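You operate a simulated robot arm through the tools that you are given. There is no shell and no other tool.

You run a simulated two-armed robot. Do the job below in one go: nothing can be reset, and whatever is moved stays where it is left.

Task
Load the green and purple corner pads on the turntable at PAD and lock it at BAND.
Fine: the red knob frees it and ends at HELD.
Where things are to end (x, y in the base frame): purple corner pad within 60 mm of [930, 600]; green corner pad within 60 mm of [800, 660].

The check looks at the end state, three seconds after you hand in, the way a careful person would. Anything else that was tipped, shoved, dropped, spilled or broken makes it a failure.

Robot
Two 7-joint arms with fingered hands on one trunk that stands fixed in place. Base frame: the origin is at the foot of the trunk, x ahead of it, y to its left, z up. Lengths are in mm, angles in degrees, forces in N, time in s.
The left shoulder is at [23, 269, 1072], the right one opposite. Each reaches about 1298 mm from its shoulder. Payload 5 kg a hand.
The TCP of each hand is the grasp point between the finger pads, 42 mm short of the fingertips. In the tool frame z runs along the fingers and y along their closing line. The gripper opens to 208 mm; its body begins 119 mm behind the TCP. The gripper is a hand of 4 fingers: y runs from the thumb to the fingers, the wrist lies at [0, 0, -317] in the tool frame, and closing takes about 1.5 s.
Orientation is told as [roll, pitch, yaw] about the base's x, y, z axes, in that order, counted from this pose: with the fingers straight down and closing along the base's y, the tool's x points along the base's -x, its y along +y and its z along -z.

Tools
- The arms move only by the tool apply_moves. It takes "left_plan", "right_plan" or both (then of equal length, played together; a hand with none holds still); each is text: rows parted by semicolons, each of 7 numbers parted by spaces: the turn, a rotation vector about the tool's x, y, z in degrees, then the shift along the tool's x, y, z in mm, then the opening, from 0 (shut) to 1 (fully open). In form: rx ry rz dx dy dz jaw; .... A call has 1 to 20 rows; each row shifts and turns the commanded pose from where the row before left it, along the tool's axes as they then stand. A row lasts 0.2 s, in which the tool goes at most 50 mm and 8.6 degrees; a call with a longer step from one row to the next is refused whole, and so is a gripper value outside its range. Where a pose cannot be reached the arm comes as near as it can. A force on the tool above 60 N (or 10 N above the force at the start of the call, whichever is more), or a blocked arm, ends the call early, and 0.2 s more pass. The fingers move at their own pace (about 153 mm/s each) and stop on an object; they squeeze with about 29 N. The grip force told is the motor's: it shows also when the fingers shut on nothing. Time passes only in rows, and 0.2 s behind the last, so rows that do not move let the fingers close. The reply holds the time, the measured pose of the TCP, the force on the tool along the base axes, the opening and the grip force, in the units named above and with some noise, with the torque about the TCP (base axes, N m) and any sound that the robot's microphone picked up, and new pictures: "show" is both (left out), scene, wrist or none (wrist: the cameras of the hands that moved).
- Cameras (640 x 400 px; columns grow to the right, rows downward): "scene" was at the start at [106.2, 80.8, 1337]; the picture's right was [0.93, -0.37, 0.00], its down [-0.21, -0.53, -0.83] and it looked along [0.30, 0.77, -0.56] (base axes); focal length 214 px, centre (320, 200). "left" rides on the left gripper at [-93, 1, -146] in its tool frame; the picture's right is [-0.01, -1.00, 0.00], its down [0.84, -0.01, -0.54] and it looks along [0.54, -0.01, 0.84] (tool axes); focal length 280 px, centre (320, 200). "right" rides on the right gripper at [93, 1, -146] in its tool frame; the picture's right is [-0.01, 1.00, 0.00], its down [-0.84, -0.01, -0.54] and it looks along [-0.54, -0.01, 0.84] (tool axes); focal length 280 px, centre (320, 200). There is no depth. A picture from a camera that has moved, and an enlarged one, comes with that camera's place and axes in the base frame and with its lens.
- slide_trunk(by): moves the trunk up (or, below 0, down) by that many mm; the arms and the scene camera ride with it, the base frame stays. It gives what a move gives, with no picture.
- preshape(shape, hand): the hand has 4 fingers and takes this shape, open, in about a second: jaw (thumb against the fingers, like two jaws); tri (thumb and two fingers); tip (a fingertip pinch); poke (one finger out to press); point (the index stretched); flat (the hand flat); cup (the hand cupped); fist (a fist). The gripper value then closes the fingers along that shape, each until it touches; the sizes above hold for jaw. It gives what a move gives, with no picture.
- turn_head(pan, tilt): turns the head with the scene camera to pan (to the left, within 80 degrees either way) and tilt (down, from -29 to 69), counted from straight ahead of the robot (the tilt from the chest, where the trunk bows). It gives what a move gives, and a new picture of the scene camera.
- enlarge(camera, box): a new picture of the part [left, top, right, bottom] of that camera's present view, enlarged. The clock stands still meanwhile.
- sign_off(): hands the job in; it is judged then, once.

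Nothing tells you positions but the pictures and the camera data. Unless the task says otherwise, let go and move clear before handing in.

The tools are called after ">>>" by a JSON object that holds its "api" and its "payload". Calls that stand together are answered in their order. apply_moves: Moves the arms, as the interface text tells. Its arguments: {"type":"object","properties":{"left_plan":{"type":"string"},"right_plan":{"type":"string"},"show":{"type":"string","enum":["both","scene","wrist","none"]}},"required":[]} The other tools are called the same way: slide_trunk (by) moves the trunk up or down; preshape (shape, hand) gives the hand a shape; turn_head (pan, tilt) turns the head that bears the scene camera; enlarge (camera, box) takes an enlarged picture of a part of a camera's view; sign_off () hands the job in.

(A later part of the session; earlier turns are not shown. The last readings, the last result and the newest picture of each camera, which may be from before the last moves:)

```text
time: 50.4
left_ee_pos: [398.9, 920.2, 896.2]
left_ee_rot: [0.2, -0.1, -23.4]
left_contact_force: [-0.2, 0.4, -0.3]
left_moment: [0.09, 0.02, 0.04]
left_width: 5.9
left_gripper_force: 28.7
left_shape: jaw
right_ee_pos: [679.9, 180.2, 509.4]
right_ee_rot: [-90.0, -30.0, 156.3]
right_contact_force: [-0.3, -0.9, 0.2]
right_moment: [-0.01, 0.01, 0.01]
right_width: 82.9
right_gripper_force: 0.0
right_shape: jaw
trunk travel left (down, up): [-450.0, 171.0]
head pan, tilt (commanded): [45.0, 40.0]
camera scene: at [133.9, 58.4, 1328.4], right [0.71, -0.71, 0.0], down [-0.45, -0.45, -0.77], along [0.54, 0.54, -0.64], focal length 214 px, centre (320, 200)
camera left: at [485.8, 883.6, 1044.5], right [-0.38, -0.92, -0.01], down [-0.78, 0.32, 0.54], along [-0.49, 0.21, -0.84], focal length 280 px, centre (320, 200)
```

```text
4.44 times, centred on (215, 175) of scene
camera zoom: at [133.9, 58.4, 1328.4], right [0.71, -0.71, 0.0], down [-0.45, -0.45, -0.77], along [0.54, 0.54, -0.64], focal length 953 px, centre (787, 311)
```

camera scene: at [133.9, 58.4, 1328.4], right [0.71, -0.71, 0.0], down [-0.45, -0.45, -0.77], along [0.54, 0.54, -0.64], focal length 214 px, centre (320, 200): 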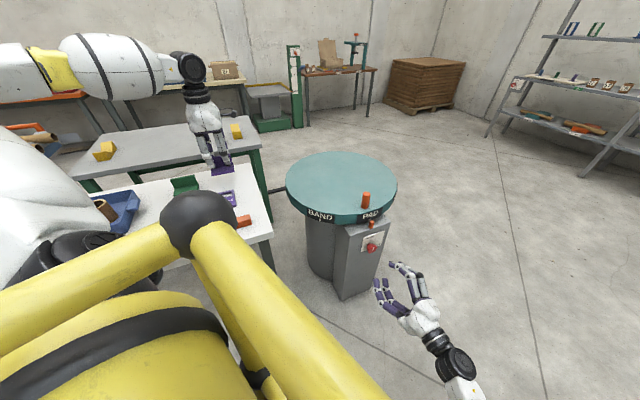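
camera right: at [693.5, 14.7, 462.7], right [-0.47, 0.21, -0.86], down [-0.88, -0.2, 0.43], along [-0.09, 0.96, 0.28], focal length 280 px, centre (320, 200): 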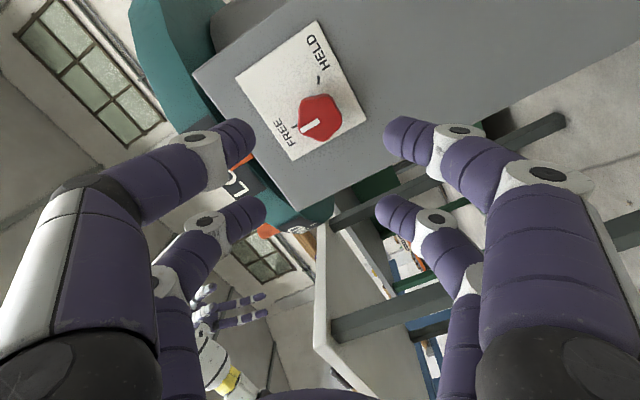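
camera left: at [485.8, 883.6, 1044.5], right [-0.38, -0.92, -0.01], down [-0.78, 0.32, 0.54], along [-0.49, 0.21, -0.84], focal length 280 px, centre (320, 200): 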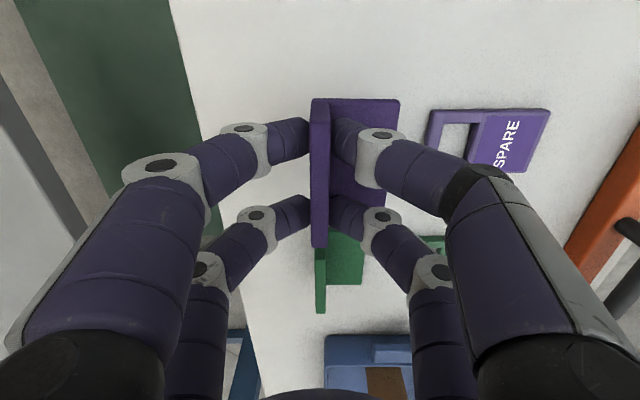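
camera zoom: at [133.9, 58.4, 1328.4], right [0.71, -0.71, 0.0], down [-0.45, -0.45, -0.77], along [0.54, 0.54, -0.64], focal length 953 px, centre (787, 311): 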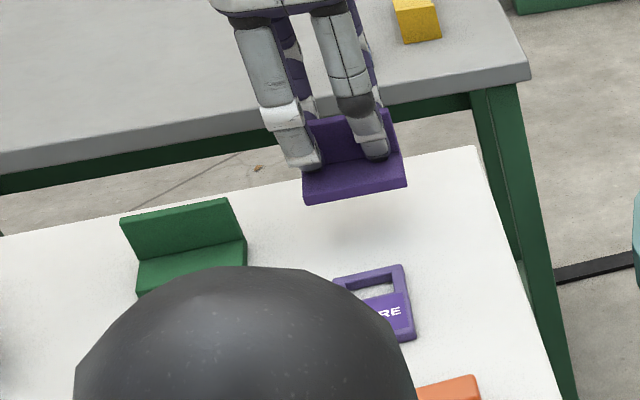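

The purple pad is held level. I lift it to z≈960 and carry it over the turntable.

>>> {"api": "apply_moves", "payload": {"left_plan": "0 0 0 0 0 -32 0; 0 0 0 0 0 -32 0; 0 0 0 -32.33 -5.75 0 0; 0 0 0 -32.33 -5.75 0 0; 0 0 0 -32.33 -5.75 0 0; 0 0 0 -32.33 -5.75 0 0; 0 0 0 -32.33 -5.75 0 0; 0 0 0 -32.33 -5.75 0 0; 0 0 0 -32.33 -5.75 0 0; 0 0 0 -32.33 -5.75 0 0; 0 0 0 -32.33 -5.75 0 0; 0 0 0 -32.33 -5.75 0 0; 0 0 0 -32.33 -5.75 0 0; 0 0 0 -32.33 -5.75 0 0; 0 0 0 -32.33 -5.75 0 0; 0 0 0 -32.33 -5.75 0 0; 0 0 0 -32.33 -5.75 0 0; 0 0 0 -32.33 -5.75 0 0; 0 0 0 -32.33 -5.75 0 0; 0 0 0 -32.33 -5.75 0 0", "show": "both"}}

>>> {"api": "enlarge", "payload": {"camera": "scene", "box": [260, 90, 430, 260]}}

```text
time: 54.6
left_ee_pos: [891.3, 593.7, 961.1]
left_ee_rot: [0.4, 0.0, -23.3]
left_contact_force: [-0.4, 0.2, -0.9]
left_moment: [-0.03, 0.02, -0.05]
left_width: 5.4
left_gripper_force: 28.8
left_shape: jaw
right_ee_pos: [680.2, 179.1, 508.6]
right_ee_rot: [-90.0, -30.0, 156.3]
right_contact_force: [0.6, -0.3, -1.4]
right_moment: [0.06, -0.02, 0.06]
right_width: 82.9
right_gripper_force: 0.1
right_shape: jaw
trunk travel left (down, up): [-450.0, 171.0]
head pan, tilt (commanded): [45.0, 40.0]
camera scene: at [134.2, 58.6, 1328.2], right [0.71, -0.71, 0.0], down [-0.46, -0.45, -0.77], along [0.54, 0.54, -0.64], focal length 214 px, centre (320, 200)
camera left: at [978.4, 558.0, 1108.2], right [-0.38, -0.92, -0.01], down [-0.78, 0.32, 0.54], along [-0.5, 0.21, -0.84], focal length 280 px, centre (320, 200)
```

scene: 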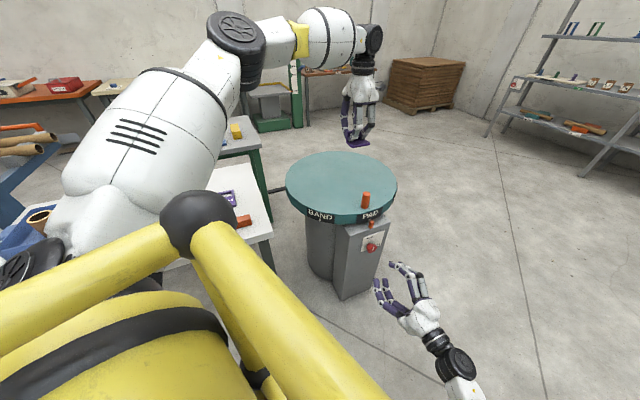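
left: 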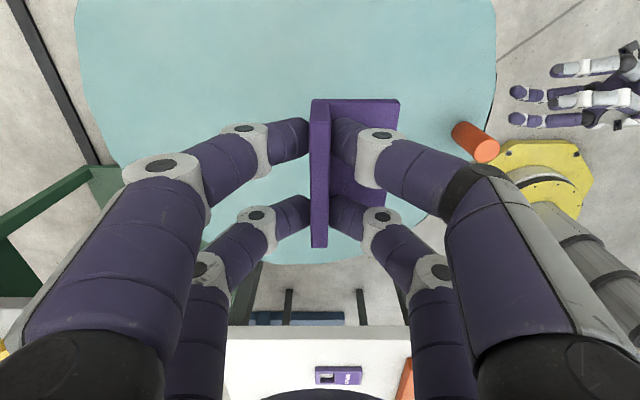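

```text
2.35 times, centred on (345, 175) of scene
camera zoom: at [134.2, 58.6, 1328.2], right [0.71, -0.71, 0.0], down [-0.46, -0.45, -0.77], along [0.54, 0.54, -0.64], focal length 505 px, centre (261, 259)
```

zoom: 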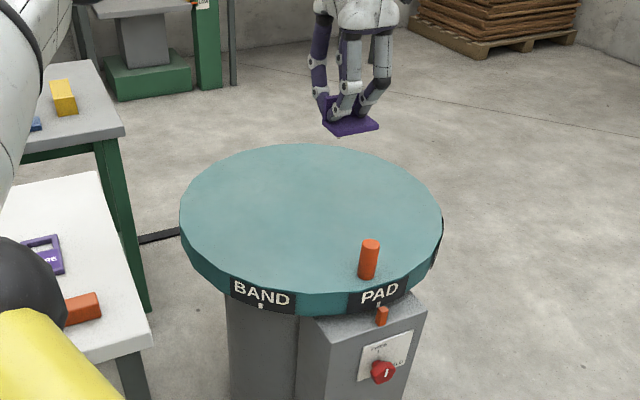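

The pad is over the turntable at the intended spot. I descend to a little above the surface, then lower in small steps watching the force for touchdown.

>>> {"api": "apply_moves", "payload": {"left_plan": "0 0 0 0 0 40 0; 0 0 0 0 0 40 0; 0 0 0 0 0 40 0; 0 0 0 0 0 35 0; 0 0 0 0 0 20 0; 0 0 0 0 0 0 0", "show": "scene"}}

>>> {"api": "enlarge", "payload": {"camera": "scene", "box": [280, 120, 410, 230]}}

```text
time: 56.0
left_ee_pos: [892.4, 594.7, 784.6]
left_ee_rot: [0.4, -0.1, -23.3]
left_contact_force: [0.6, 0.5, -0.3]
left_moment: [-0.01, 0.06, 0.01]
left_width: 5.3
left_gripper_force: 28.5
left_shape: jaw
right_ee_pos: [678.8, 179.7, 509.7]
right_ee_rot: [-90.1, -30.0, 156.4]
right_contact_force: [0.1, -0.1, 0.5]
right_moment: [-0.02, 0.0, -0.02]
right_width: 83.1
right_gripper_force: 0.0
right_shape: jaw
trunk travel left (down, up): [-450.0, 171.0]
head pan, tilt (commanded): [45.0, 40.0]
camera scene: at [134.0, 58.6, 1328.6], right [0.71, -0.71, 0.0], down [-0.45, -0.45, -0.77], along [0.54, 0.54, -0.64], focal length 214 px, centre (320, 200)
```

scene: 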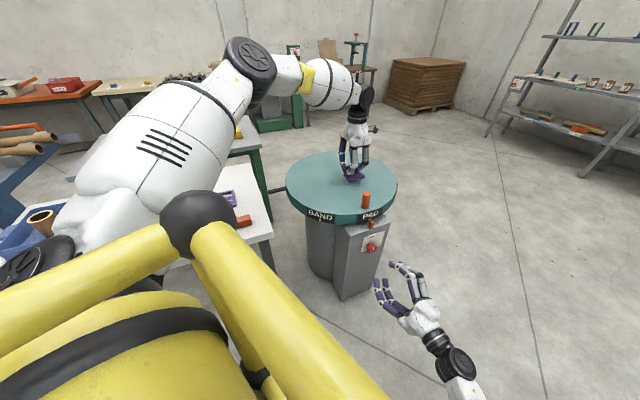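

```text
3.64 times, centred on (345, 175) of scene
camera zoom: at [134.0, 58.6, 1328.6], right [0.71, -0.71, 0.0], down [-0.45, -0.45, -0.77], along [0.54, 0.54, -0.64], focal length 780 px, centre (229, 291)
```

zoom: 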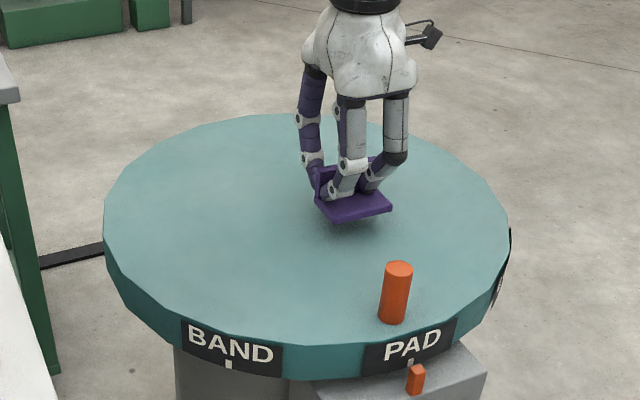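

About 20 mm of gap remains. I lower 12 mm then in 2–3 mm steps.

>>> {"api": "apply_moves", "payload": {"left_plan": "0 0 0 0 0 6 0; 0 0 0 0 0 5 0; 0 0 0 0 0 3 0; 0 0 0 0 0 0 0", "show": "none"}}

>>> {"api": "apply_moves", "payload": {"left_plan": "0 0 0 0 0 2 0; 0 0 0 0 0 1 0; 0 0 0 0 0 0 0", "show": "none"}}

>>> {"api": "enlarge", "payload": {"camera": "scene", "box": [320, 150, 380, 200]}}

```text
time: 57.0
left_ee_pos: [891.2, 595.1, 771.3]
left_ee_rot: [0.3, -0.1, -23.3]
left_contact_force: [0.1, -0.3, -1.6]
left_moment: [-0.02, 0.02, -0.01]
left_width: 5.5
left_gripper_force: 28.7
left_shape: jaw
right_ee_pos: [678.9, 178.8, 509.8]
right_ee_rot: [-90.0, -30.0, 156.3]
right_contact_force: [-0.9, 0.3, -0.7]
right_moment: [0.03, -0.04, -0.03]
right_width: 82.5
right_gripper_force: 0.1
right_shape: jaw
trunk travel left (down, up): [-450.0, 171.0]
head pan, tilt (commanded): [45.0, 40.0]
```

```text
time: 57.8
left_ee_pos: [891.8, 594.4, 768.3]
left_ee_rot: [0.3, 0.0, -23.2]
left_contact_force: [-0.4, 0.3, -0.1]
left_moment: [0.0, -0.03, 0.04]
left_width: 5.6
left_gripper_force: 28.9
left_shape: jaw
right_ee_pos: [679.6, 180.8, 509.8]
right_ee_rot: [-90.0, -29.9, 156.4]
right_contact_force: [-0.1, 0.1, 0.3]
right_moment: [0.01, 0.01, 0.03]
right_width: 82.7
right_gripper_force: 0.1
right_shape: jaw
trunk travel left (down, up): [-450.0, 171.0]
head pan, tilt (commanded): [45.0, 40.0]
```

```text
8.00 times, centred on (350, 175) of scene
camera zoom: at [134.0, 58.6, 1328.5], right [0.71, -0.71, 0.0], down [-0.45, -0.45, -0.77], along [0.54, 0.54, -0.64], focal length 1716 px, centre (80, 400)
```

zoom: 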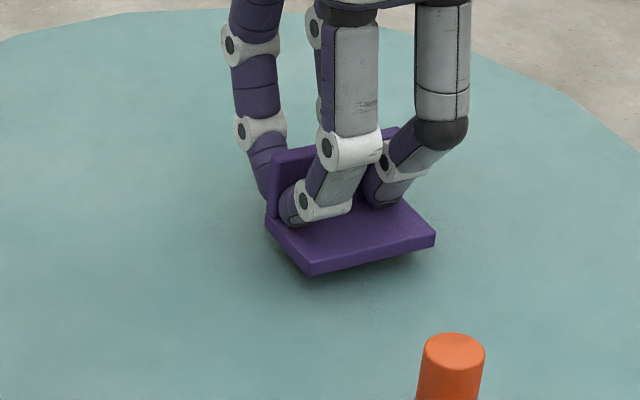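

There is still a small gap with a shadow under the pad and no contact force. I keep lowering gently.

>>> {"api": "apply_moves", "payload": {"left_plan": "0 0 0 0 0 2 0; 0 0 0 0 0 1 0; 0 0 0 0 0 0 0", "show": "none"}}

>>> {"api": "apply_moves", "payload": {"left_plan": "0 0 0 0 0 2 0; 0 0 0 0 0 0 0", "show": "none"}}

>>> {"api": "enlarge", "payload": {"camera": "scene", "box": [320, 150, 380, 200]}}

```text
time: 58.6
left_ee_pos: [893.1, 594.1, 766.5]
left_ee_rot: [0.4, 0.0, -23.4]
left_contact_force: [-0.1, 0.1, 0.1]
left_moment: [0.01, 0.04, 0.0]
left_width: 5.6
left_gripper_force: 29.0
left_shape: jaw
right_ee_pos: [679.6, 180.6, 509.7]
right_ee_rot: [-90.0, -30.0, 156.4]
right_contact_force: [-0.5, 0.2, 0.4]
right_moment: [0.02, 0.0, -0.02]
right_width: 83.0
right_gripper_force: 0.0
right_shape: jaw
trunk travel left (down, up): [-450.0, 171.0]
head pan, tilt (commanded): [45.0, 40.0]
```

```text
time: 59.2
left_ee_pos: [891.9, 594.5, 764.0]
left_ee_rot: [0.3, -0.2, -23.3]
left_contact_force: [-0.4, 0.2, -0.8]
left_moment: [-0.01, -0.01, 0.01]
left_width: 5.4
left_gripper_force: 29.1
left_shape: jaw
right_ee_pos: [679.5, 180.0, 509.1]
right_ee_rot: [-90.0, -30.0, 156.4]
right_contact_force: [0.6, 0.3, 0.3]
right_moment: [0.04, 0.0, 0.04]
right_width: 82.9
right_gripper_force: 0.2
right_shape: jaw
trunk travel left (down, up): [-450.0, 171.0]
head pan, tilt (commanded): [45.0, 40.0]
```

```text
8.00 times, centred on (350, 175) of scene
camera zoom: at [134.0, 58.6, 1328.5], right [0.71, -0.71, 0.0], down [-0.45, -0.45, -0.77], along [0.54, 0.54, -0.64], focal length 1716 px, centre (80, 400)
```

zoom: 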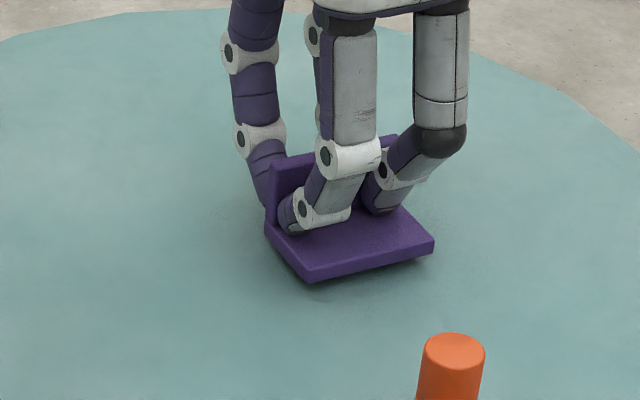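

Getting close; still no contact force, so I keep stepping down by 1–2 mm.

>>> {"api": "apply_moves", "payload": {"left_plan": "0 0 0 0 0 2 0; 0 0 0 0 0 0 0", "show": "none"}}

>>> {"api": "apply_moves", "payload": {"left_plan": "0 0 0 0 0 1.5 0; 0 0 0 0 0 0 0", "show": "none"}}

>>> {"api": "apply_moves", "payload": {"left_plan": "0 0 0 0 0 1.5 0; 0 0 0 0 0 0 0", "show": "none"}}

>>> {"api": "enlarge", "payload": {"camera": "scene", "box": [320, 150, 380, 200]}}

```text
time: 59.8
left_ee_pos: [891.1, 593.9, 763.3]
left_ee_rot: [0.5, -0.2, -23.4]
left_contact_force: [0.7, 0.0, -1.6]
left_moment: [0.03, 0.02, -0.02]
left_width: 5.6
left_gripper_force: 29.1
left_shape: jaw
right_ee_pos: [680.7, 179.7, 509.9]
right_ee_rot: [-89.9, -30.0, 156.4]
right_contact_force: [-0.2, 0.1, -0.5]
right_moment: [0.0, -0.02, 0.01]
right_width: 82.8
right_gripper_force: 0.1
right_shape: jaw
trunk travel left (down, up): [-450.0, 171.0]
head pan, tilt (commanded): [45.0, 40.0]
```

```text
time: 60.4
left_ee_pos: [891.6, 594.9, 761.2]
left_ee_rot: [0.5, -0.3, -23.3]
left_contact_force: [-0.1, 0.1, -0.9]
left_moment: [-0.01, 0.02, 0.0]
left_width: 5.8
left_gripper_force: 29.1
left_shape: jaw
right_ee_pos: [678.8, 179.7, 510.0]
right_ee_rot: [-89.9, -30.0, 156.4]
right_contact_force: [0.5, 0.1, 0.3]
right_moment: [0.0, -0.01, 0.02]
right_width: 82.6
right_gripper_force: 0.1
right_shape: jaw
trunk travel left (down, up): [-450.0, 171.0]
head pan, tilt (commanded): [45.0, 40.0]
```

```text
time: 61.0
left_ee_pos: [891.2, 594.4, 760.9]
left_ee_rot: [0.4, -0.2, -23.3]
left_contact_force: [-0.6, 0.5, 0.6]
left_moment: [-0.01, -0.02, -0.01]
left_width: 5.7
left_gripper_force: 29.4
left_shape: jaw
right_ee_pos: [680.5, 180.4, 509.5]
right_ee_rot: [-89.9, -29.9, 156.4]
right_contact_force: [0.6, -0.3, 0.1]
right_moment: [0.02, 0.0, 0.02]
right_width: 82.9
right_gripper_force: 0.1
right_shape: jaw
trunk travel left (down, up): [-450.0, 171.0]
head pan, tilt (commanded): [45.0, 40.0]
```

```text
8.00 times, centred on (350, 175) of scene
camera zoom: at [134.0, 58.6, 1328.5], right [0.71, -0.71, 0.0], down [-0.45, -0.45, -0.77], along [0.54, 0.54, -0.64], focal length 1716 px, centre (80, 400)
```

zoom: 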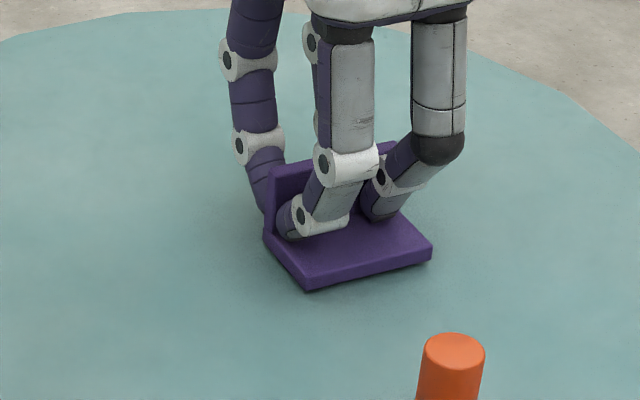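

The pad looks nearly down. A few more 1 mm steps to find contact.

>>> {"api": "apply_moves", "payload": {"left_plan": "0 0 0 0 0 1 0; 0 0 0 0 0 0 0", "show": "none"}}

>>> {"api": "apply_moves", "payload": {"left_plan": "0 0 0 0 0 1 0; 0 0 0 0 0 0 0", "show": "none"}}

>>> {"api": "apply_moves", "payload": {"left_plan": "0 0 0 0 0 1 0; 0 0 0 0 0 0 0", "show": "none"}}

>>> {"api": "enlarge", "payload": {"camera": "scene", "box": [320, 150, 380, 200]}}

```text
time: 61.6
left_ee_pos: [891.1, 595.2, 758.2]
left_ee_rot: [0.3, -0.3, -23.3]
left_contact_force: [0.7, 0.2, -0.8]
left_moment: [-0.01, 0.01, 0.0]
left_width: 5.7
left_gripper_force: 29.1
left_shape: jaw
right_ee_pos: [678.8, 180.7, 509.8]
right_ee_rot: [-90.0, -30.0, 156.5]
right_contact_force: [1.3, -0.1, 0.1]
right_moment: [-0.04, 0.01, 0.01]
right_width: 83.0
right_gripper_force: 0.0
right_shape: jaw
trunk travel left (down, up): [-450.0, 171.0]
head pan, tilt (commanded): [45.0, 40.0]
```

```text
time: 62.2
left_ee_pos: [891.4, 594.9, 757.3]
left_ee_rot: [0.5, -0.3, -23.3]
left_contact_force: [-0.4, -0.4, -0.1]
left_moment: [-0.03, 0.01, -0.02]
left_width: 5.7
left_gripper_force: 28.8
left_shape: jaw
right_ee_pos: [678.6, 179.5, 510.5]
right_ee_rot: [-90.0, -30.0, 156.4]
right_contact_force: [-0.8, -0.7, -0.1]
right_moment: [0.01, -0.03, -0.02]
right_width: 82.6
right_gripper_force: 0.1
right_shape: jaw
trunk travel left (down, up): [-450.0, 171.0]
head pan, tilt (commanded): [45.0, 40.0]
```

```text
time: 62.8
left_ee_pos: [891.2, 594.8, 757.5]
left_ee_rot: [0.4, -0.1, -23.3]
left_contact_force: [0.6, 0.0, -0.9]
left_moment: [0.03, 0.0, 0.01]
left_width: 5.8
left_gripper_force: 28.2
left_shape: jaw
right_ee_pos: [679.4, 180.4, 509.0]
right_ee_rot: [-90.0, -30.0, 156.5]
right_contact_force: [-0.3, -0.6, -0.2]
right_moment: [-0.02, -0.02, 0.01]
right_width: 82.8
right_gripper_force: 0.1
right_shape: jaw
trunk travel left (down, up): [-450.0, 171.0]
head pan, tilt (commanded): [45.0, 40.0]
```

```text
8.00 times, centred on (350, 175) of scene
camera zoom: at [134.0, 58.6, 1328.5], right [0.71, -0.71, 0.0], down [-0.45, -0.45, -0.77], along [0.54, 0.54, -0.64], focal length 1716 px, centre (80, 400)
```

zoom: 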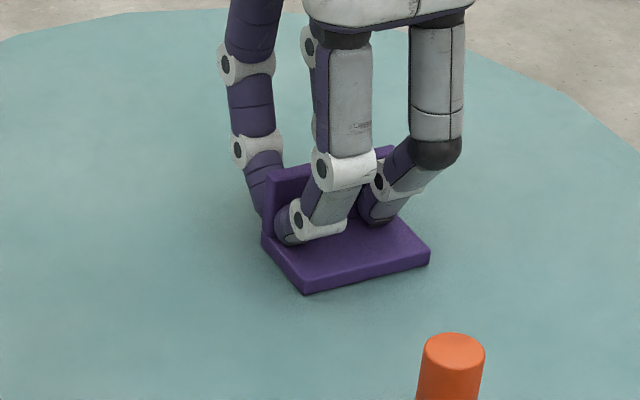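

Still no contact; my surface height was a few mm high. The fingers remain above the plate, so I continue stepping down until the force shows touchdown.

>>> {"api": "apply_moves", "payload": {"left_plan": "0 0 0 0 0 1.5 0; 0 0 0 0 0 0 0", "show": "none"}}

>>> {"api": "apply_moves", "payload": {"left_plan": "0 0 0 0 0 1.5 0; 0 0 0 0 0 0 0", "show": "none"}}

>>> {"api": "apply_moves", "payload": {"left_plan": "0 0 0 0 0 1.5 0; 0 0 0 0 0 0 0", "show": "wrist"}}

>>> {"api": "enlarge", "payload": {"camera": "scene", "box": [320, 150, 380, 200]}}

```text
time: 63.4
left_ee_pos: [889.4, 595.4, 756.6]
left_ee_rot: [0.5, -0.3, -23.3]
left_contact_force: [0.8, 0.3, 1.6]
left_moment: [-0.11, -0.04, 0.01]
left_width: 5.2
left_gripper_force: 28.4
left_shape: jaw
right_ee_pos: [680.5, 180.9, 510.4]
right_ee_rot: [-90.0, -30.0, 156.5]
right_contact_force: [-1.3, 0.3, -0.3]
right_moment: [0.0, 0.0, 0.05]
right_width: 82.6
right_gripper_force: 0.0
right_shape: jaw
trunk travel left (down, up): [-450.0, 171.0]
head pan, tilt (commanded): [45.0, 40.0]
```

```text
time: 64.0
left_ee_pos: [889.9, 595.5, 755.3]
left_ee_rot: [0.5, -0.5, -23.3]
left_contact_force: [1.1, 1.5, 10.1]
left_moment: [-0.15, -0.05, 0.03]
left_width: 5.9
left_gripper_force: 28.9
left_shape: jaw
right_ee_pos: [679.1, 180.0, 510.1]
right_ee_rot: [-89.9, -30.0, 156.4]
right_contact_force: [-0.2, -0.2, 0.4]
right_moment: [-0.01, -0.03, 0.0]
right_width: 82.7
right_gripper_force: 0.1
right_shape: jaw
trunk travel left (down, up): [-450.0, 171.0]
head pan, tilt (commanded): [45.0, 40.0]
```

```text
time: 64.6
left_ee_pos: [888.9, 595.3, 755.1]
left_ee_rot: [0.5, -0.3, -23.3]
left_contact_force: [2.3, 1.7, 14.4]
left_moment: [-0.12, -0.05, 0.04]
left_width: 5.7
left_gripper_force: 29.1
left_shape: jaw
left hand out of reach, approached as far as the arm can: row 1
right_ee_pos: [680.0, 180.5, 509.1]
right_ee_rot: [-90.0, -30.0, 156.4]
right_contact_force: [-0.3, 0.7, 0.4]
right_moment: [0.01, 0.0, -0.01]
right_width: 82.6
right_gripper_force: 0.1
right_shape: jaw
trunk travel left (down, up): [-450.0, 171.0]
head pan, tilt (commanded): [45.0, 40.0]
camera left: at [975.5, 558.6, 903.3], right [-0.38, -0.92, -0.01], down [-0.78, 0.32, 0.53], along [-0.49, 0.21, -0.85], focal length 280 px, centre (320, 200)
```

left: 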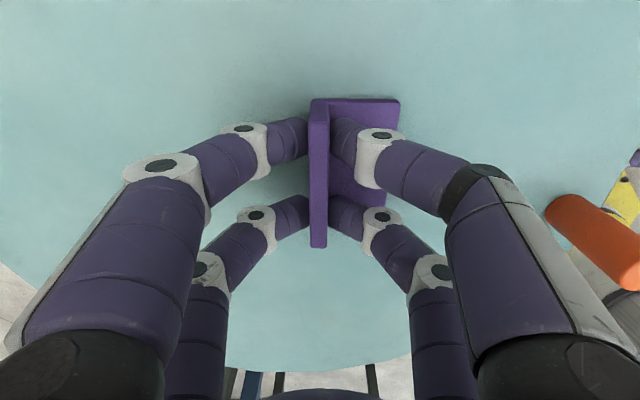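

```text
8.00 times, centred on (350, 175) of scene
camera zoom: at [133.3, 58.2, 1328.7], right [0.71, -0.71, 0.0], down [-0.45, -0.45, -0.77], along [0.54, 0.54, -0.64], focal length 1716 px, centre (80, 400)
```

zoom: 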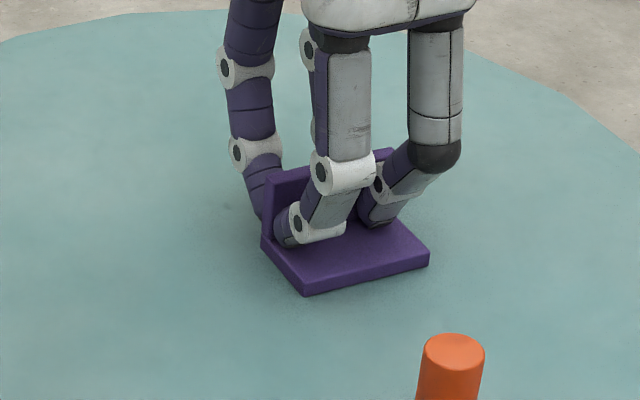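

The pad touched down at TCP z≈756 (about 14 N). I relax the pressure slightly, open the fingers and lift clear.

>>> {"api": "apply_moves", "payload": {"left_plan": "0 0 0 0 0 -1.5 0; 0 0 0 0 0 0 0.1; 0 0 0 0 0 0 0.2; 0 0 0 0 0 0 0.3; 0 0 0 0 0 0 0.4; 0 0 0 0 0 0 0.4; 0 0 0 0 0 -15 0.4; 0 0 0 0 0 -35 0.4; 0 0 0 0 0 -40 0.4; 0 0 0 0 0 -40 0.4; 0 0 0 0 0 -40 0.4; 0 0 0 0 0 -40 0.4", "show": "both"}}

>>> {"api": "enlarge", "payload": {"camera": "scene", "box": [270, 130, 410, 250]}}

```text
time: 67.2
left_ee_pos: [887.7, 594.9, 967.4]
left_ee_rot: [0.4, -0.2, -23.3]
left_contact_force: [-0.7, -0.4, 0.7]
left_moment: [0.03, -0.01, 0.0]
left_width: 82.6
left_gripper_force: 0.1
left_shape: jaw
right_ee_pos: [678.2, 180.1, 510.3]
right_ee_rot: [-90.0, -29.9, 156.3]
right_contact_force: [0.0, -0.1, 0.4]
right_moment: [0.01, -0.02, -0.01]
right_width: 82.9
right_gripper_force: 0.2
right_shape: jaw
trunk travel left (down, up): [-450.0, 171.0]
head pan, tilt (commanded): [45.0, 40.0]
camera scene: at [133.7, 58.5, 1328.6], right [0.71, -0.71, 0.0], down [-0.45, -0.45, -0.77], along [0.54, 0.54, -0.64], focal length 214 px, centre (320, 200)
camera left: at [975.6, 557.6, 1114.1], right [-0.38, -0.92, -0.01], down [-0.78, 0.32, 0.54], along [-0.49, 0.21, -0.84], focal length 280 px, centre (320, 200)
```

scene: 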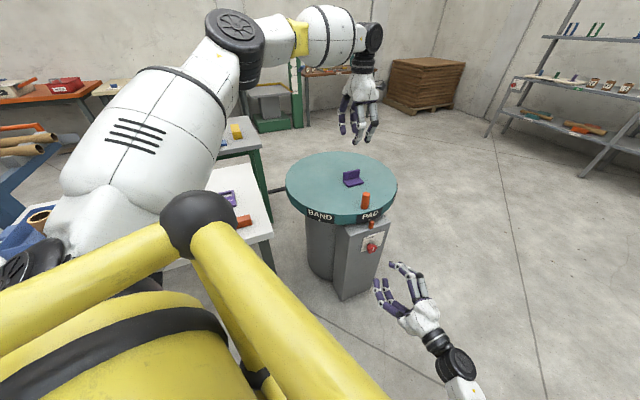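
left: 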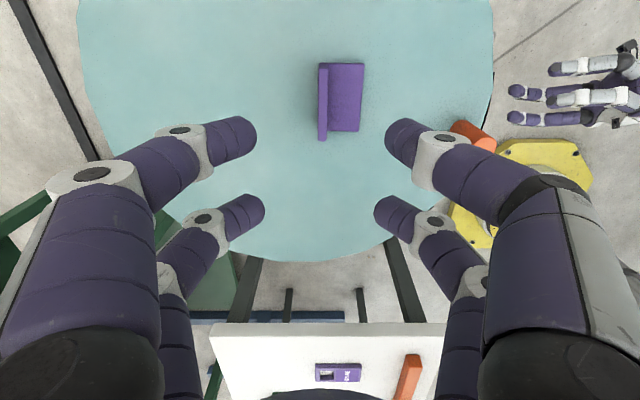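

```text
3.33 times, centred on (340, 190) of scene
camera zoom: at [133.7, 58.5, 1328.6], right [0.71, -0.71, 0.0], down [-0.45, -0.45, -0.77], along [0.54, 0.54, -0.64], focal length 715 px, centre (253, 233)
```

zoom: 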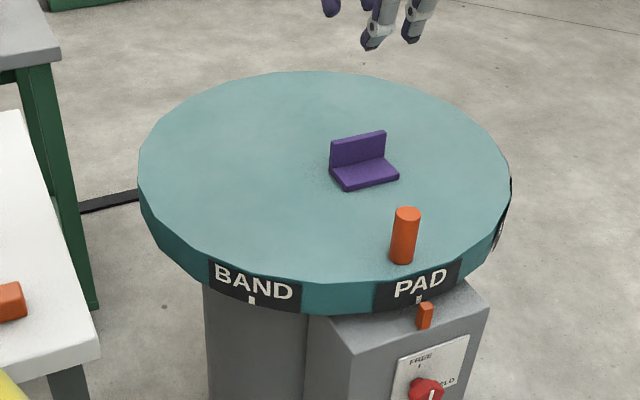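

The purple pad stands upright at its place and the table is still at PAD. Next the green pad: I move the left hand over it, expecting its wall near [251, 981].

>>> {"api": "apply_moves", "payload": {"left_plan": "0 0 0 0 0 -35 0.45; 0 0 0 0 0 -35 0.45; 0 0 0 40.97 5.64 0 0.45; 0 0 0 40.97 5.64 0 0.45; 0 0 0 40.97 5.64 0 0.45; 0 0 0 40.97 5.64 0 0.45; 0 0 0 40.97 5.64 0 0.45; 0 0 0 40.97 5.64 0 0.45; 0 0 0 40.97 5.64 0 0.45; 0 0 0 40.97 5.64 0 0.45; 0 0 0 40.97 5.64 0 0.45; 0 0 0 40.97 5.64 0 0.45; 0 0 0 40.97 5.64 0 0.45; 0 0 0 40.97 5.64 0 0.45; 0 0 0 40.97 5.64 0 0.45; 0 0 0 40.97 5.64 0 0.45; 0 0 0 40.97 5.64 0 0.45; 0 0 0 40.97 5.64 0 0.45; 0 0 0 40.97 5.64 0 0.45; 0 0 0 40.97 5.64 0 0.45", "show": "both"}}

>>> {"api": "enlarge", "payload": {"camera": "left", "box": [200, 40, 480, 260]}}

```text
time: 71.4
left_ee_pos: [250.8, 978.8, 1036.0]
left_ee_rot: [0.4, -0.1, -23.3]
left_contact_force: [-0.4, 0.2, -0.3]
left_moment: [-0.04, 0.0, 0.02]
left_width: 93.2
left_gripper_force: 0.1
left_shape: jaw
right_ee_pos: [679.2, 180.4, 510.1]
right_ee_rot: [-90.1, -29.9, 156.4]
right_contact_force: [0.1, -0.8, 0.8]
right_moment: [-0.07, 0.01, -0.02]
right_width: 82.8
right_gripper_force: 0.1
right_shape: jaw
trunk travel left (down, up): [-450.0, 171.0]
head pan, tilt (commanded): [45.0, 40.0]
camera scene: at [133.9, 58.7, 1328.6], right [0.71, -0.71, 0.0], down [-0.45, -0.45, -0.77], along [0.54, 0.54, -0.64], focal length 214 px, centre (320, 200)
camera left: at [337.3, 942.2, 1183.1], right [-0.38, -0.92, -0.01], down [-0.78, 0.32, 0.54], along [-0.49, 0.21, -0.84], focal length 280 px, centre (320, 200)
```

scene: 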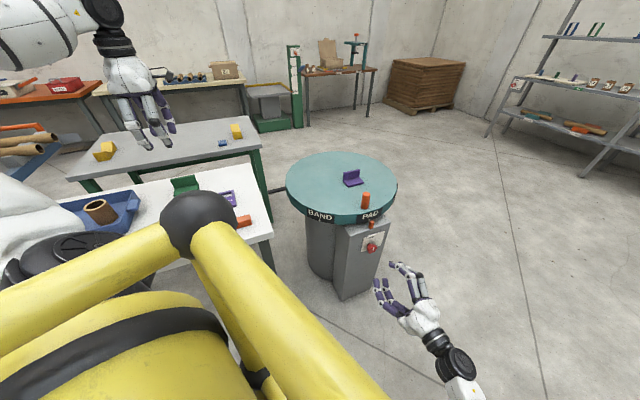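
left: 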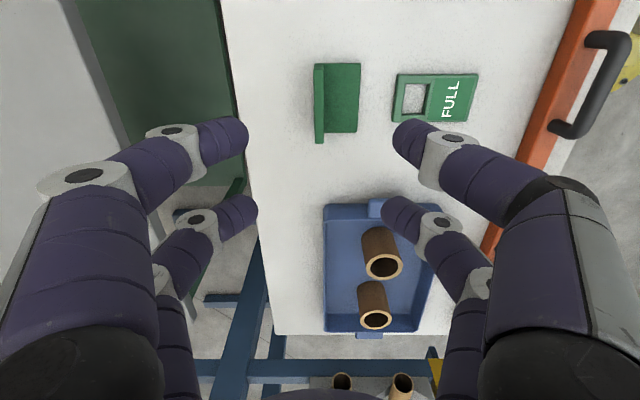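

```text
1.82 times, centred on (340, 150) of left
camera zoom: at [337.3, 942.2, 1183.1], right [-0.38, -0.92, -0.01], down [-0.78, 0.32, 0.54], along [-0.49, 0.21, -0.84], focal length 510 px, centre (284, 291)
```

zoom: 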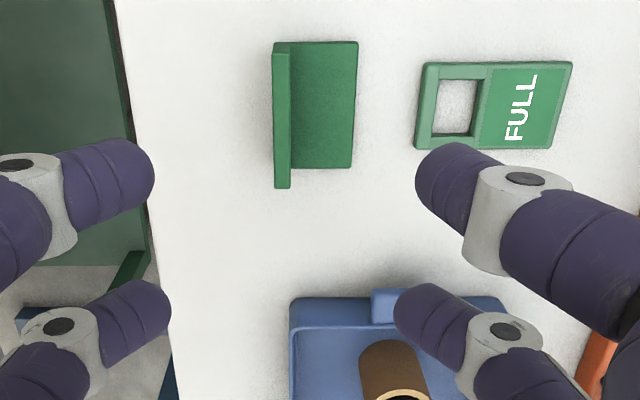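

The green wall is centred under the hand within about 1 mm. I descend to the same grasp height as for the purple pad.

>>> {"api": "apply_moves", "payload": {"left_plan": "0 0 0 0 0 35 0.45; 0 0 0 0 0 35 0.45; 0 0 0 0 0 35 0.45; 0 0 0 0 0 35 0.45; 0 0 0 0 0 12 0.45; 0 0 0 0 0 0 0.45", "show": "wrist"}}

>>> {"api": "enlarge", "payload": {"camera": "left", "box": [220, 60, 420, 260]}}

```text
time: 72.8
left_ee_pos: [250.4, 978.8, 882.9]
left_ee_rot: [0.4, -0.1, -23.4]
left_contact_force: [0.6, 0.5, -0.3]
left_moment: [0.02, 0.0, 0.0]
left_width: 93.1
left_gripper_force: 0.0
left_shape: jaw
right_ee_pos: [680.0, 180.1, 508.8]
right_ee_rot: [-90.1, -30.1, 156.5]
right_contact_force: [-0.1, -0.1, -0.6]
right_moment: [0.01, 0.01, 0.02]
right_width: 82.8
right_gripper_force: 0.0
right_shape: jaw
trunk travel left (down, up): [-450.0, 171.0]
head pan, tilt (commanded): [45.0, 40.0]
camera left: at [338.2, 942.7, 1030.2], right [-0.38, -0.92, -0.01], down [-0.78, 0.32, 0.54], along [-0.49, 0.21, -0.84], focal length 280 px, centre (320, 200)
```

left: 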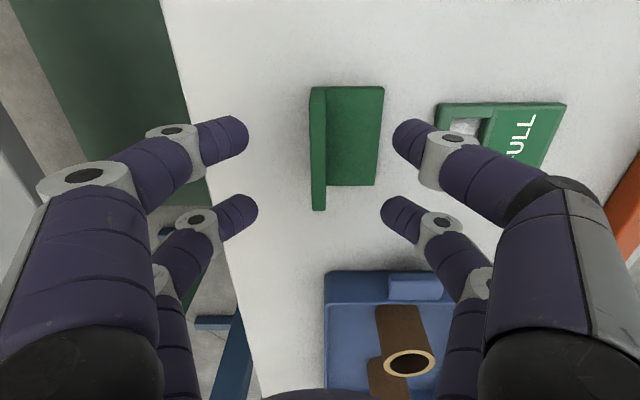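

```text
2.00 times, centred on (320, 160) of left
camera zoom: at [338.2, 942.7, 1030.2], right [-0.38, -0.92, -0.01], down [-0.78, 0.32, 0.54], along [-0.49, 0.21, -0.84], focal length 561 px, centre (320, 280)
```

zoom: 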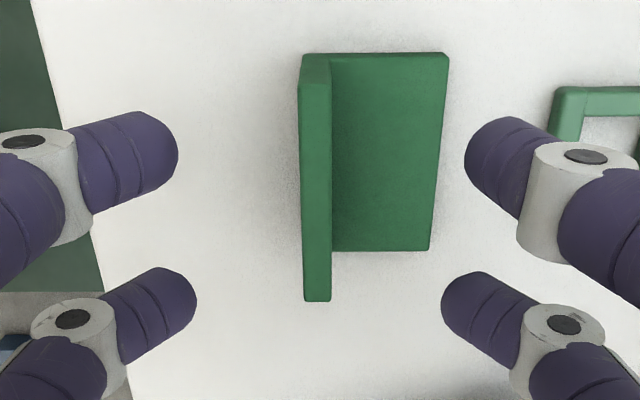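

Same picture as with the purple pad. I go down 46 mm and close.

>>> {"api": "apply_moves", "payload": {"left_plan": "0 0 0 0 1 20 0.45; 0 0 0 1 0 16 0.45; 0 0 0 0 0 10 0.45; 0 0 0 0 0 0 0.45; 0 0 0 0 0 0 0; 0 0 0 0 0 0 0; 0 0 0 0 0 0 0; 0 0 0 0 0 0 0; 0 0 0 0 0 0 0; 0 0 0 0 0 0 0", "show": "wrist"}}

>>> {"api": "apply_moves", "payload": {"left_plan": "0 0 0 0 0 -10 0; 0 0 0 0 0 -20 0; 0 0 0 0 0 -30 0; 0 0 0 0 0 0 0", "show": "both"}}

>>> {"api": "enlarge", "payload": {"camera": "scene", "box": [120, 100, 270, 220]}}

```text
time: 75.0
left_ee_pos: [251.4, 980.5, 836.6]
left_ee_rot: [0.3, -0.1, -23.3]
left_contact_force: [0.5, -0.5, 0.1]
left_moment: [0.02, 0.01, -0.03]
left_width: 6.5
left_gripper_force: 29.1
left_shape: jaw
right_ee_pos: [680.0, 179.2, 509.9]
right_ee_rot: [-90.0, -30.0, 156.4]
right_contact_force: [0.1, 0.0, -0.1]
right_moment: [-0.04, 0.0, 0.01]
right_width: 82.9
right_gripper_force: 0.1
right_shape: jaw
trunk travel left (down, up): [-450.0, 171.0]
head pan, tilt (commanded): [45.0, 40.0]
camera left: at [337.9, 944.7, 984.1], right [-0.38, -0.92, -0.01], down [-0.78, 0.32, 0.54], along [-0.49, 0.21, -0.84], focal length 280 px, centre (320, 200)
```

left: 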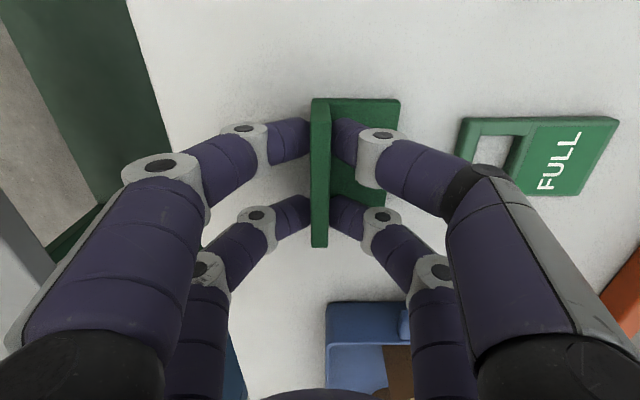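

```text
time: 76.0
left_ee_pos: [250.3, 979.5, 898.1]
left_ee_rot: [0.4, -0.1, -23.3]
left_contact_force: [0.7, -1.0, -0.5]
left_moment: [0.06, 0.0, 0.04]
left_width: 6.3
left_gripper_force: 29.2
left_shape: jaw
right_ee_pos: [679.5, 179.9, 509.1]
right_ee_rot: [-90.1, -30.0, 156.3]
right_contact_force: [0.2, 0.8, 0.0]
right_moment: [-0.05, 0.03, 0.0]
right_width: 82.7
right_gripper_force: 0.2
right_shape: jaw
trunk travel left (down, up): [-450.0, 171.0]
head pan, tilt (commanded): [45.0, 40.0]
camera scene: at [133.9, 58.3, 1328.4], right [0.71, -0.71, 0.0], down [-0.45, -0.45, -0.77], along [0.54, 0.54, -0.64], focal length 214 px, centre (320, 200)
camera left: at [336.9, 944.2, 1044.9], right [-0.38, -0.92, -0.01], down [-0.78, 0.32, 0.54], along [-0.49, 0.21, -0.84], focal length 280 px, centre (320, 200)
```

scene: 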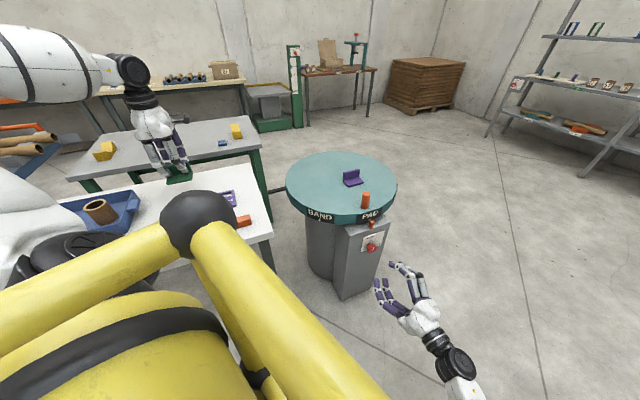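
left: 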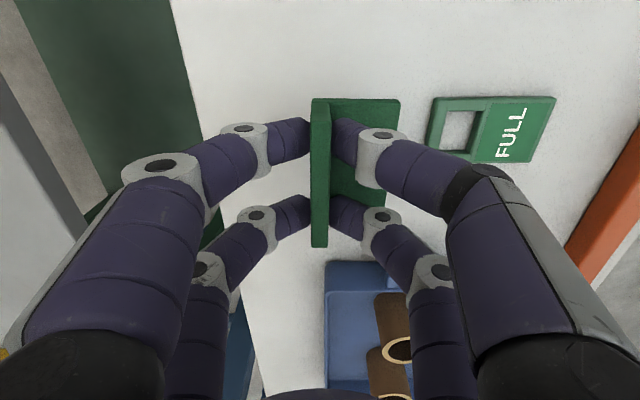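

```text
3.33 times, centred on (195, 160) of scene
camera zoom: at [133.9, 58.3, 1328.4], right [0.71, -0.71, 0.0], down [-0.45, -0.45, -0.77], along [0.54, 0.54, -0.64], focal length 715 px, centre (737, 333)
```

zoom: 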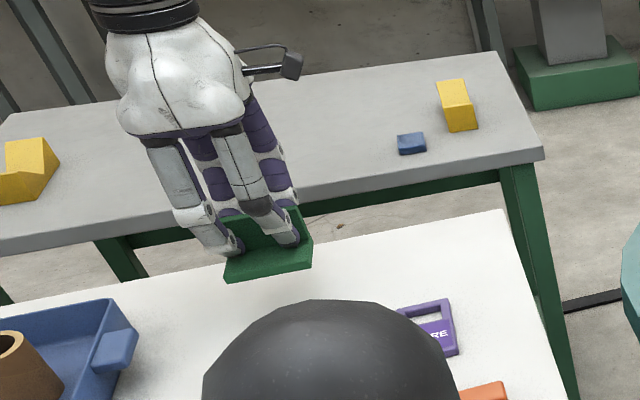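

Green is held. I lift to z≈960 and carry it to its place on the turntable.

>>> {"api": "apply_moves", "payload": {"left_plan": "0 0 0 0 0 -32 0; 0 0 0 0 0 -32 0; 0 0 0 -35.77 0.24 0 0; 0 0 0 -35.77 0.24 0 0; 0 0 0 -35.77 0.24 0 0; 0 0 0 -35.77 0.24 0 0; 0 0 0 -35.77 0.24 0 0; 0 0 0 -35.77 0.24 0 0; 0 0 0 -35.77 0.24 0 0; 0 0 0 -35.77 0.24 0 0; 0 0 0 -35.77 0.24 0 0; 0 0 0 -35.77 0.24 0 0; 0 0 0 -35.77 0.24 0 0; 0 0 0 -35.77 0.24 0 0; 0 0 0 -35.77 0.24 0 0; 0 0 0 -35.77 0.24 0 0; 0 0 0 -35.77 0.24 0 0; 0 0 0 -35.77 0.24 0 0; 0 0 0 -35.77 0.24 0 0; 0 0 0 -35.77 0.24 0 0", "show": "both"}}

>>> {"api": "enlarge", "payload": {"camera": "scene", "box": [260, 90, 430, 260]}}

```text
time: 80.2
left_ee_pos: [842.4, 728.1, 961.4]
left_ee_rot: [0.3, -0.1, -23.4]
left_contact_force: [0.7, -1.1, -1.3]
left_moment: [0.03, 0.02, 0.04]
left_width: 6.1
left_gripper_force: 28.7
left_shape: jaw
right_ee_pos: [678.8, 180.2, 508.3]
right_ee_rot: [-90.0, -30.0, 156.4]
right_contact_force: [0.0, -1.0, -0.2]
right_moment: [0.02, -0.04, 0.09]
right_width: 82.5
right_gripper_force: 0.0
right_shape: jaw
trunk travel left (down, up): [-450.0, 171.0]
head pan, tilt (commanded): [45.0, 40.0]
camera scene: at [134.0, 58.6, 1328.3], right [0.71, -0.71, 0.0], down [-0.46, -0.45, -0.77], along [0.54, 0.54, -0.64], focal length 214 px, centre (320, 200)
camera left: at [930.2, 691.6, 1109.7], right [-0.38, -0.92, -0.01], down [-0.78, 0.32, 0.54], along [-0.49, 0.21, -0.84], focal length 280 px, centre (320, 200)
```

scene: 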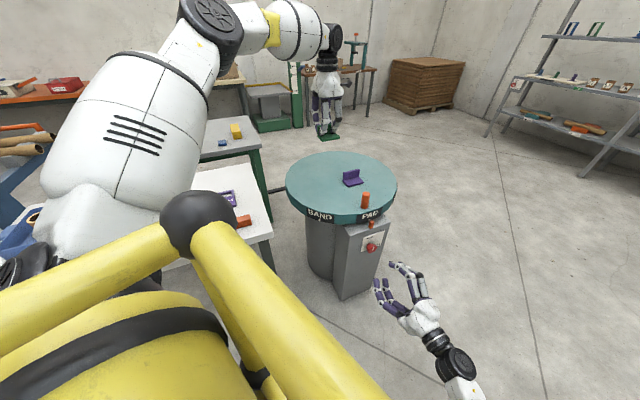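
left: 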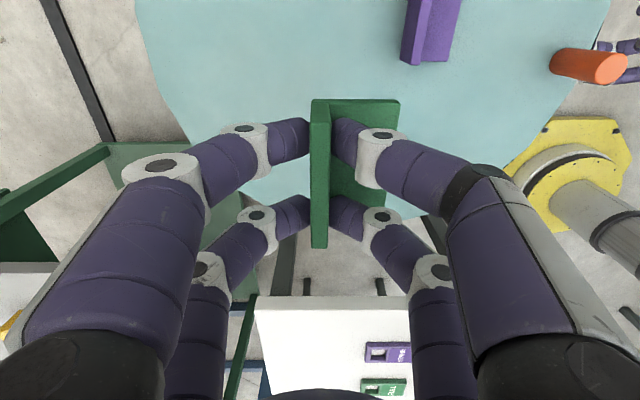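

```text
2.35 times, centred on (345, 175) of scene
camera zoom: at [134.0, 58.6, 1328.3], right [0.71, -0.71, 0.0], down [-0.46, -0.45, -0.77], along [0.54, 0.54, -0.64], focal length 505 px, centre (261, 259)
```

zoom: 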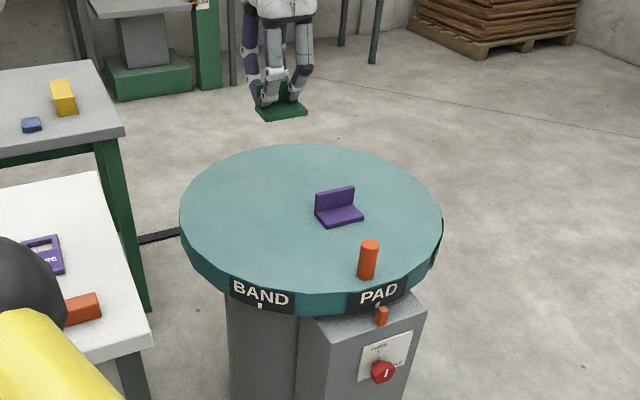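

Green will land left of and behind the purple pad with clear space. I descend as before and then step down to about TCP z 756.

>>> {"api": "apply_moves", "payload": {"left_plan": "0 0 0 0 0 40 0; 0 0 0 0 0 40 0; 0 0 0 0 0 40 0; 0 0 0 0 0 35 0; 0 0 0 0 0 20 0; 0 0 0 0 0 10 0; 0 0 0 0 0 8 0; 0 0 0 0 0 5 0; 0 0 0 0 0 2 0; 0 0 0 0 0 0 0", "show": "scene"}}

>>> {"api": "enlarge", "payload": {"camera": "scene", "box": [290, 140, 390, 220]}}

```text
time: 82.4
left_ee_pos: [845.1, 729.8, 762.4]
left_ee_rot: [0.3, 0.0, -23.3]
left_contact_force: [1.0, -0.5, -0.2]
left_moment: [-0.01, 0.04, 0.02]
left_width: 6.1
left_gripper_force: 29.3
left_shape: jaw
right_ee_pos: [679.6, 179.7, 508.7]
right_ee_rot: [-90.0, -30.0, 156.4]
right_contact_force: [0.2, -0.6, -0.1]
right_moment: [-0.01, -0.01, -0.01]
right_width: 82.9
right_gripper_force: 0.2
right_shape: jaw
trunk travel left (down, up): [-450.0, 171.0]
head pan, tilt (commanded): [45.0, 40.0]
camera scene: at [134.0, 58.6, 1328.5], right [0.71, -0.71, 0.0], down [-0.45, -0.45, -0.77], along [0.54, 0.54, -0.64], focal length 214 px, centre (320, 200)
```

scene: 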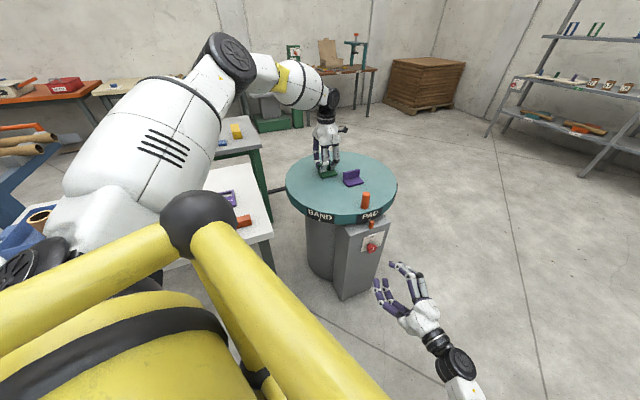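

```text
5.00 times, centred on (340, 180) of scene
camera zoom: at [134.0, 58.6, 1328.5], right [0.71, -0.71, 0.0], down [-0.45, -0.45, -0.77], along [0.54, 0.54, -0.64], focal length 1072 px, centre (220, 300)
```

zoom: 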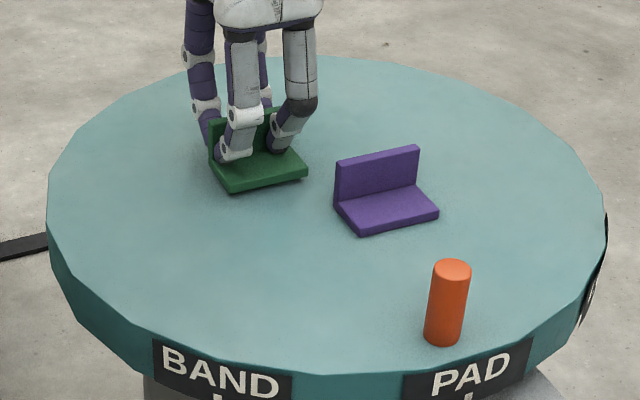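

Green is a few mm above the surface, clear of purple. I step down to touchdown.

>>> {"api": "apply_moves", "payload": {"left_plan": "0 0 0 0 0 2 0; 0 0 0 0 0 2 0; 0 0 0 0 0 0 0", "show": "none"}}

>>> {"api": "apply_moves", "payload": {"left_plan": "0 0 0 0 0 1.5 0; 0 0 0 0 0 0 0", "show": "none"}}

>>> {"api": "apply_moves", "payload": {"left_plan": "0 0 0 0 0 1 0; 0 0 0 0 0 0 0", "show": "none"}}

```text
time: 83.2
left_ee_pos: [843.1, 729.3, 758.6]
left_ee_rot: [0.5, -0.2, -23.2]
left_contact_force: [-0.6, -0.6, -0.6]
left_moment: [0.03, -0.01, 0.02]
left_width: 6.2
left_gripper_force: 29.1
left_shape: jaw
right_ee_pos: [679.0, 180.9, 510.4]
right_ee_rot: [-90.0, -30.0, 156.4]
right_contact_force: [0.1, 0.5, 0.2]
right_moment: [0.02, -0.02, -0.04]
right_width: 82.7
right_gripper_force: 0.1
right_shape: jaw
trunk travel left (down, up): [-450.0, 171.0]
head pan, tilt (commanded): [45.0, 40.0]
```

```text
time: 83.8
left_ee_pos: [843.9, 729.4, 756.8]
left_ee_rot: [0.4, -0.1, -23.3]
left_contact_force: [0.3, -0.5, -0.2]
left_moment: [-0.01, 0.0, -0.01]
left_width: 6.0
left_gripper_force: 29.4
left_shape: jaw
right_ee_pos: [677.6, 181.4, 509.4]
right_ee_rot: [-90.1, -30.0, 156.4]
right_contact_force: [-0.2, 0.2, 0.2]
right_moment: [0.0, -0.02, -0.05]
right_width: 82.8
right_gripper_force: 0.1
right_shape: jaw
trunk travel left (down, up): [-450.0, 171.0]
head pan, tilt (commanded): [45.0, 40.0]
```

```text
time: 84.4
left_ee_pos: [844.9, 728.3, 754.1]
left_ee_rot: [0.4, -0.1, -23.2]
left_contact_force: [1.0, 0.7, 0.0]
left_moment: [-0.04, 0.02, 0.0]
left_width: 6.1
left_gripper_force: 29.1
left_shape: jaw
right_ee_pos: [679.2, 180.6, 509.5]
right_ee_rot: [-90.0, -30.0, 156.4]
right_contact_force: [0.2, -1.2, -0.3]
right_moment: [0.01, 0.01, 0.0]
right_width: 83.1
right_gripper_force: 0.1
right_shape: jaw
trunk travel left (down, up): [-450.0, 171.0]
head pan, tilt (commanded): [45.0, 40.0]
```

>>> {"api": "apply_moves", "payload": {"left_plan": "0 0 0 0 0 1 0; 0 0 0 0 0 0 0", "show": "none"}}

>>> {"api": "apply_moves", "payload": {"left_plan": "0 0 0 0 0 1 0; 0 0 0 0 0 0 0", "show": "none"}}

>>> {"api": "enlarge", "payload": {"camera": "scene", "box": [300, 145, 360, 195]}}

```text
time: 85.0
left_ee_pos: [844.5, 729.8, 754.1]
left_ee_rot: [0.4, -0.1, -23.3]
left_contact_force: [1.1, 0.6, 4.9]
left_moment: [-0.14, 0.01, 0.03]
left_width: 6.5
left_gripper_force: 29.1
left_shape: jaw
right_ee_pos: [679.5, 179.6, 509.5]
right_ee_rot: [-90.1, -30.0, 156.3]
right_contact_force: [0.3, 0.9, 0.1]
right_moment: [-0.04, 0.02, -0.01]
right_width: 82.6
right_gripper_force: 0.1
right_shape: jaw
trunk travel left (down, up): [-450.0, 171.0]
head pan, tilt (commanded): [45.0, 40.0]
```

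```text
time: 85.6
left_ee_pos: [844.8, 729.0, 754.5]
left_ee_rot: [0.4, -0.2, -23.3]
left_contact_force: [0.1, -0.4, 12.1]
left_moment: [-0.18, 0.09, 0.01]
left_width: 6.5
left_gripper_force: 29.1
left_shape: jaw
right_ee_pos: [679.0, 179.8, 510.0]
right_ee_rot: [-90.0, -30.0, 156.4]
right_contact_force: [0.6, 0.9, -0.7]
right_moment: [-0.02, -0.01, 0.02]
right_width: 82.5
right_gripper_force: 0.0
right_shape: jaw
trunk travel left (down, up): [-450.0, 171.0]
head pan, tilt (commanded): [45.0, 40.0]
```

```text
8.00 times, centred on (330, 170) of scene
camera zoom: at [133.3, 58.1, 1328.7], right [0.71, -0.71, 0.0], down [-0.45, -0.45, -0.77], along [0.54, 0.54, -0.64], focal length 1716 px, centre (240, 440)
```

zoom: 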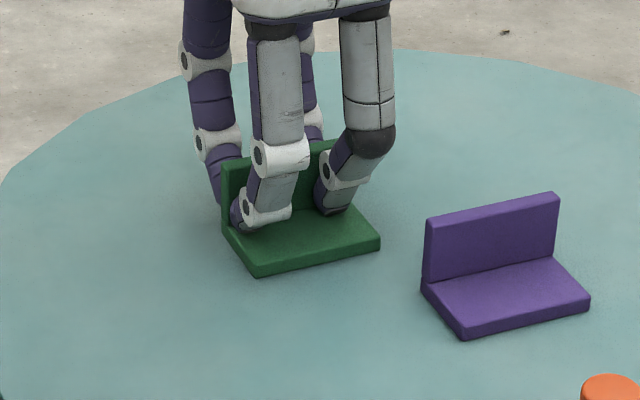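

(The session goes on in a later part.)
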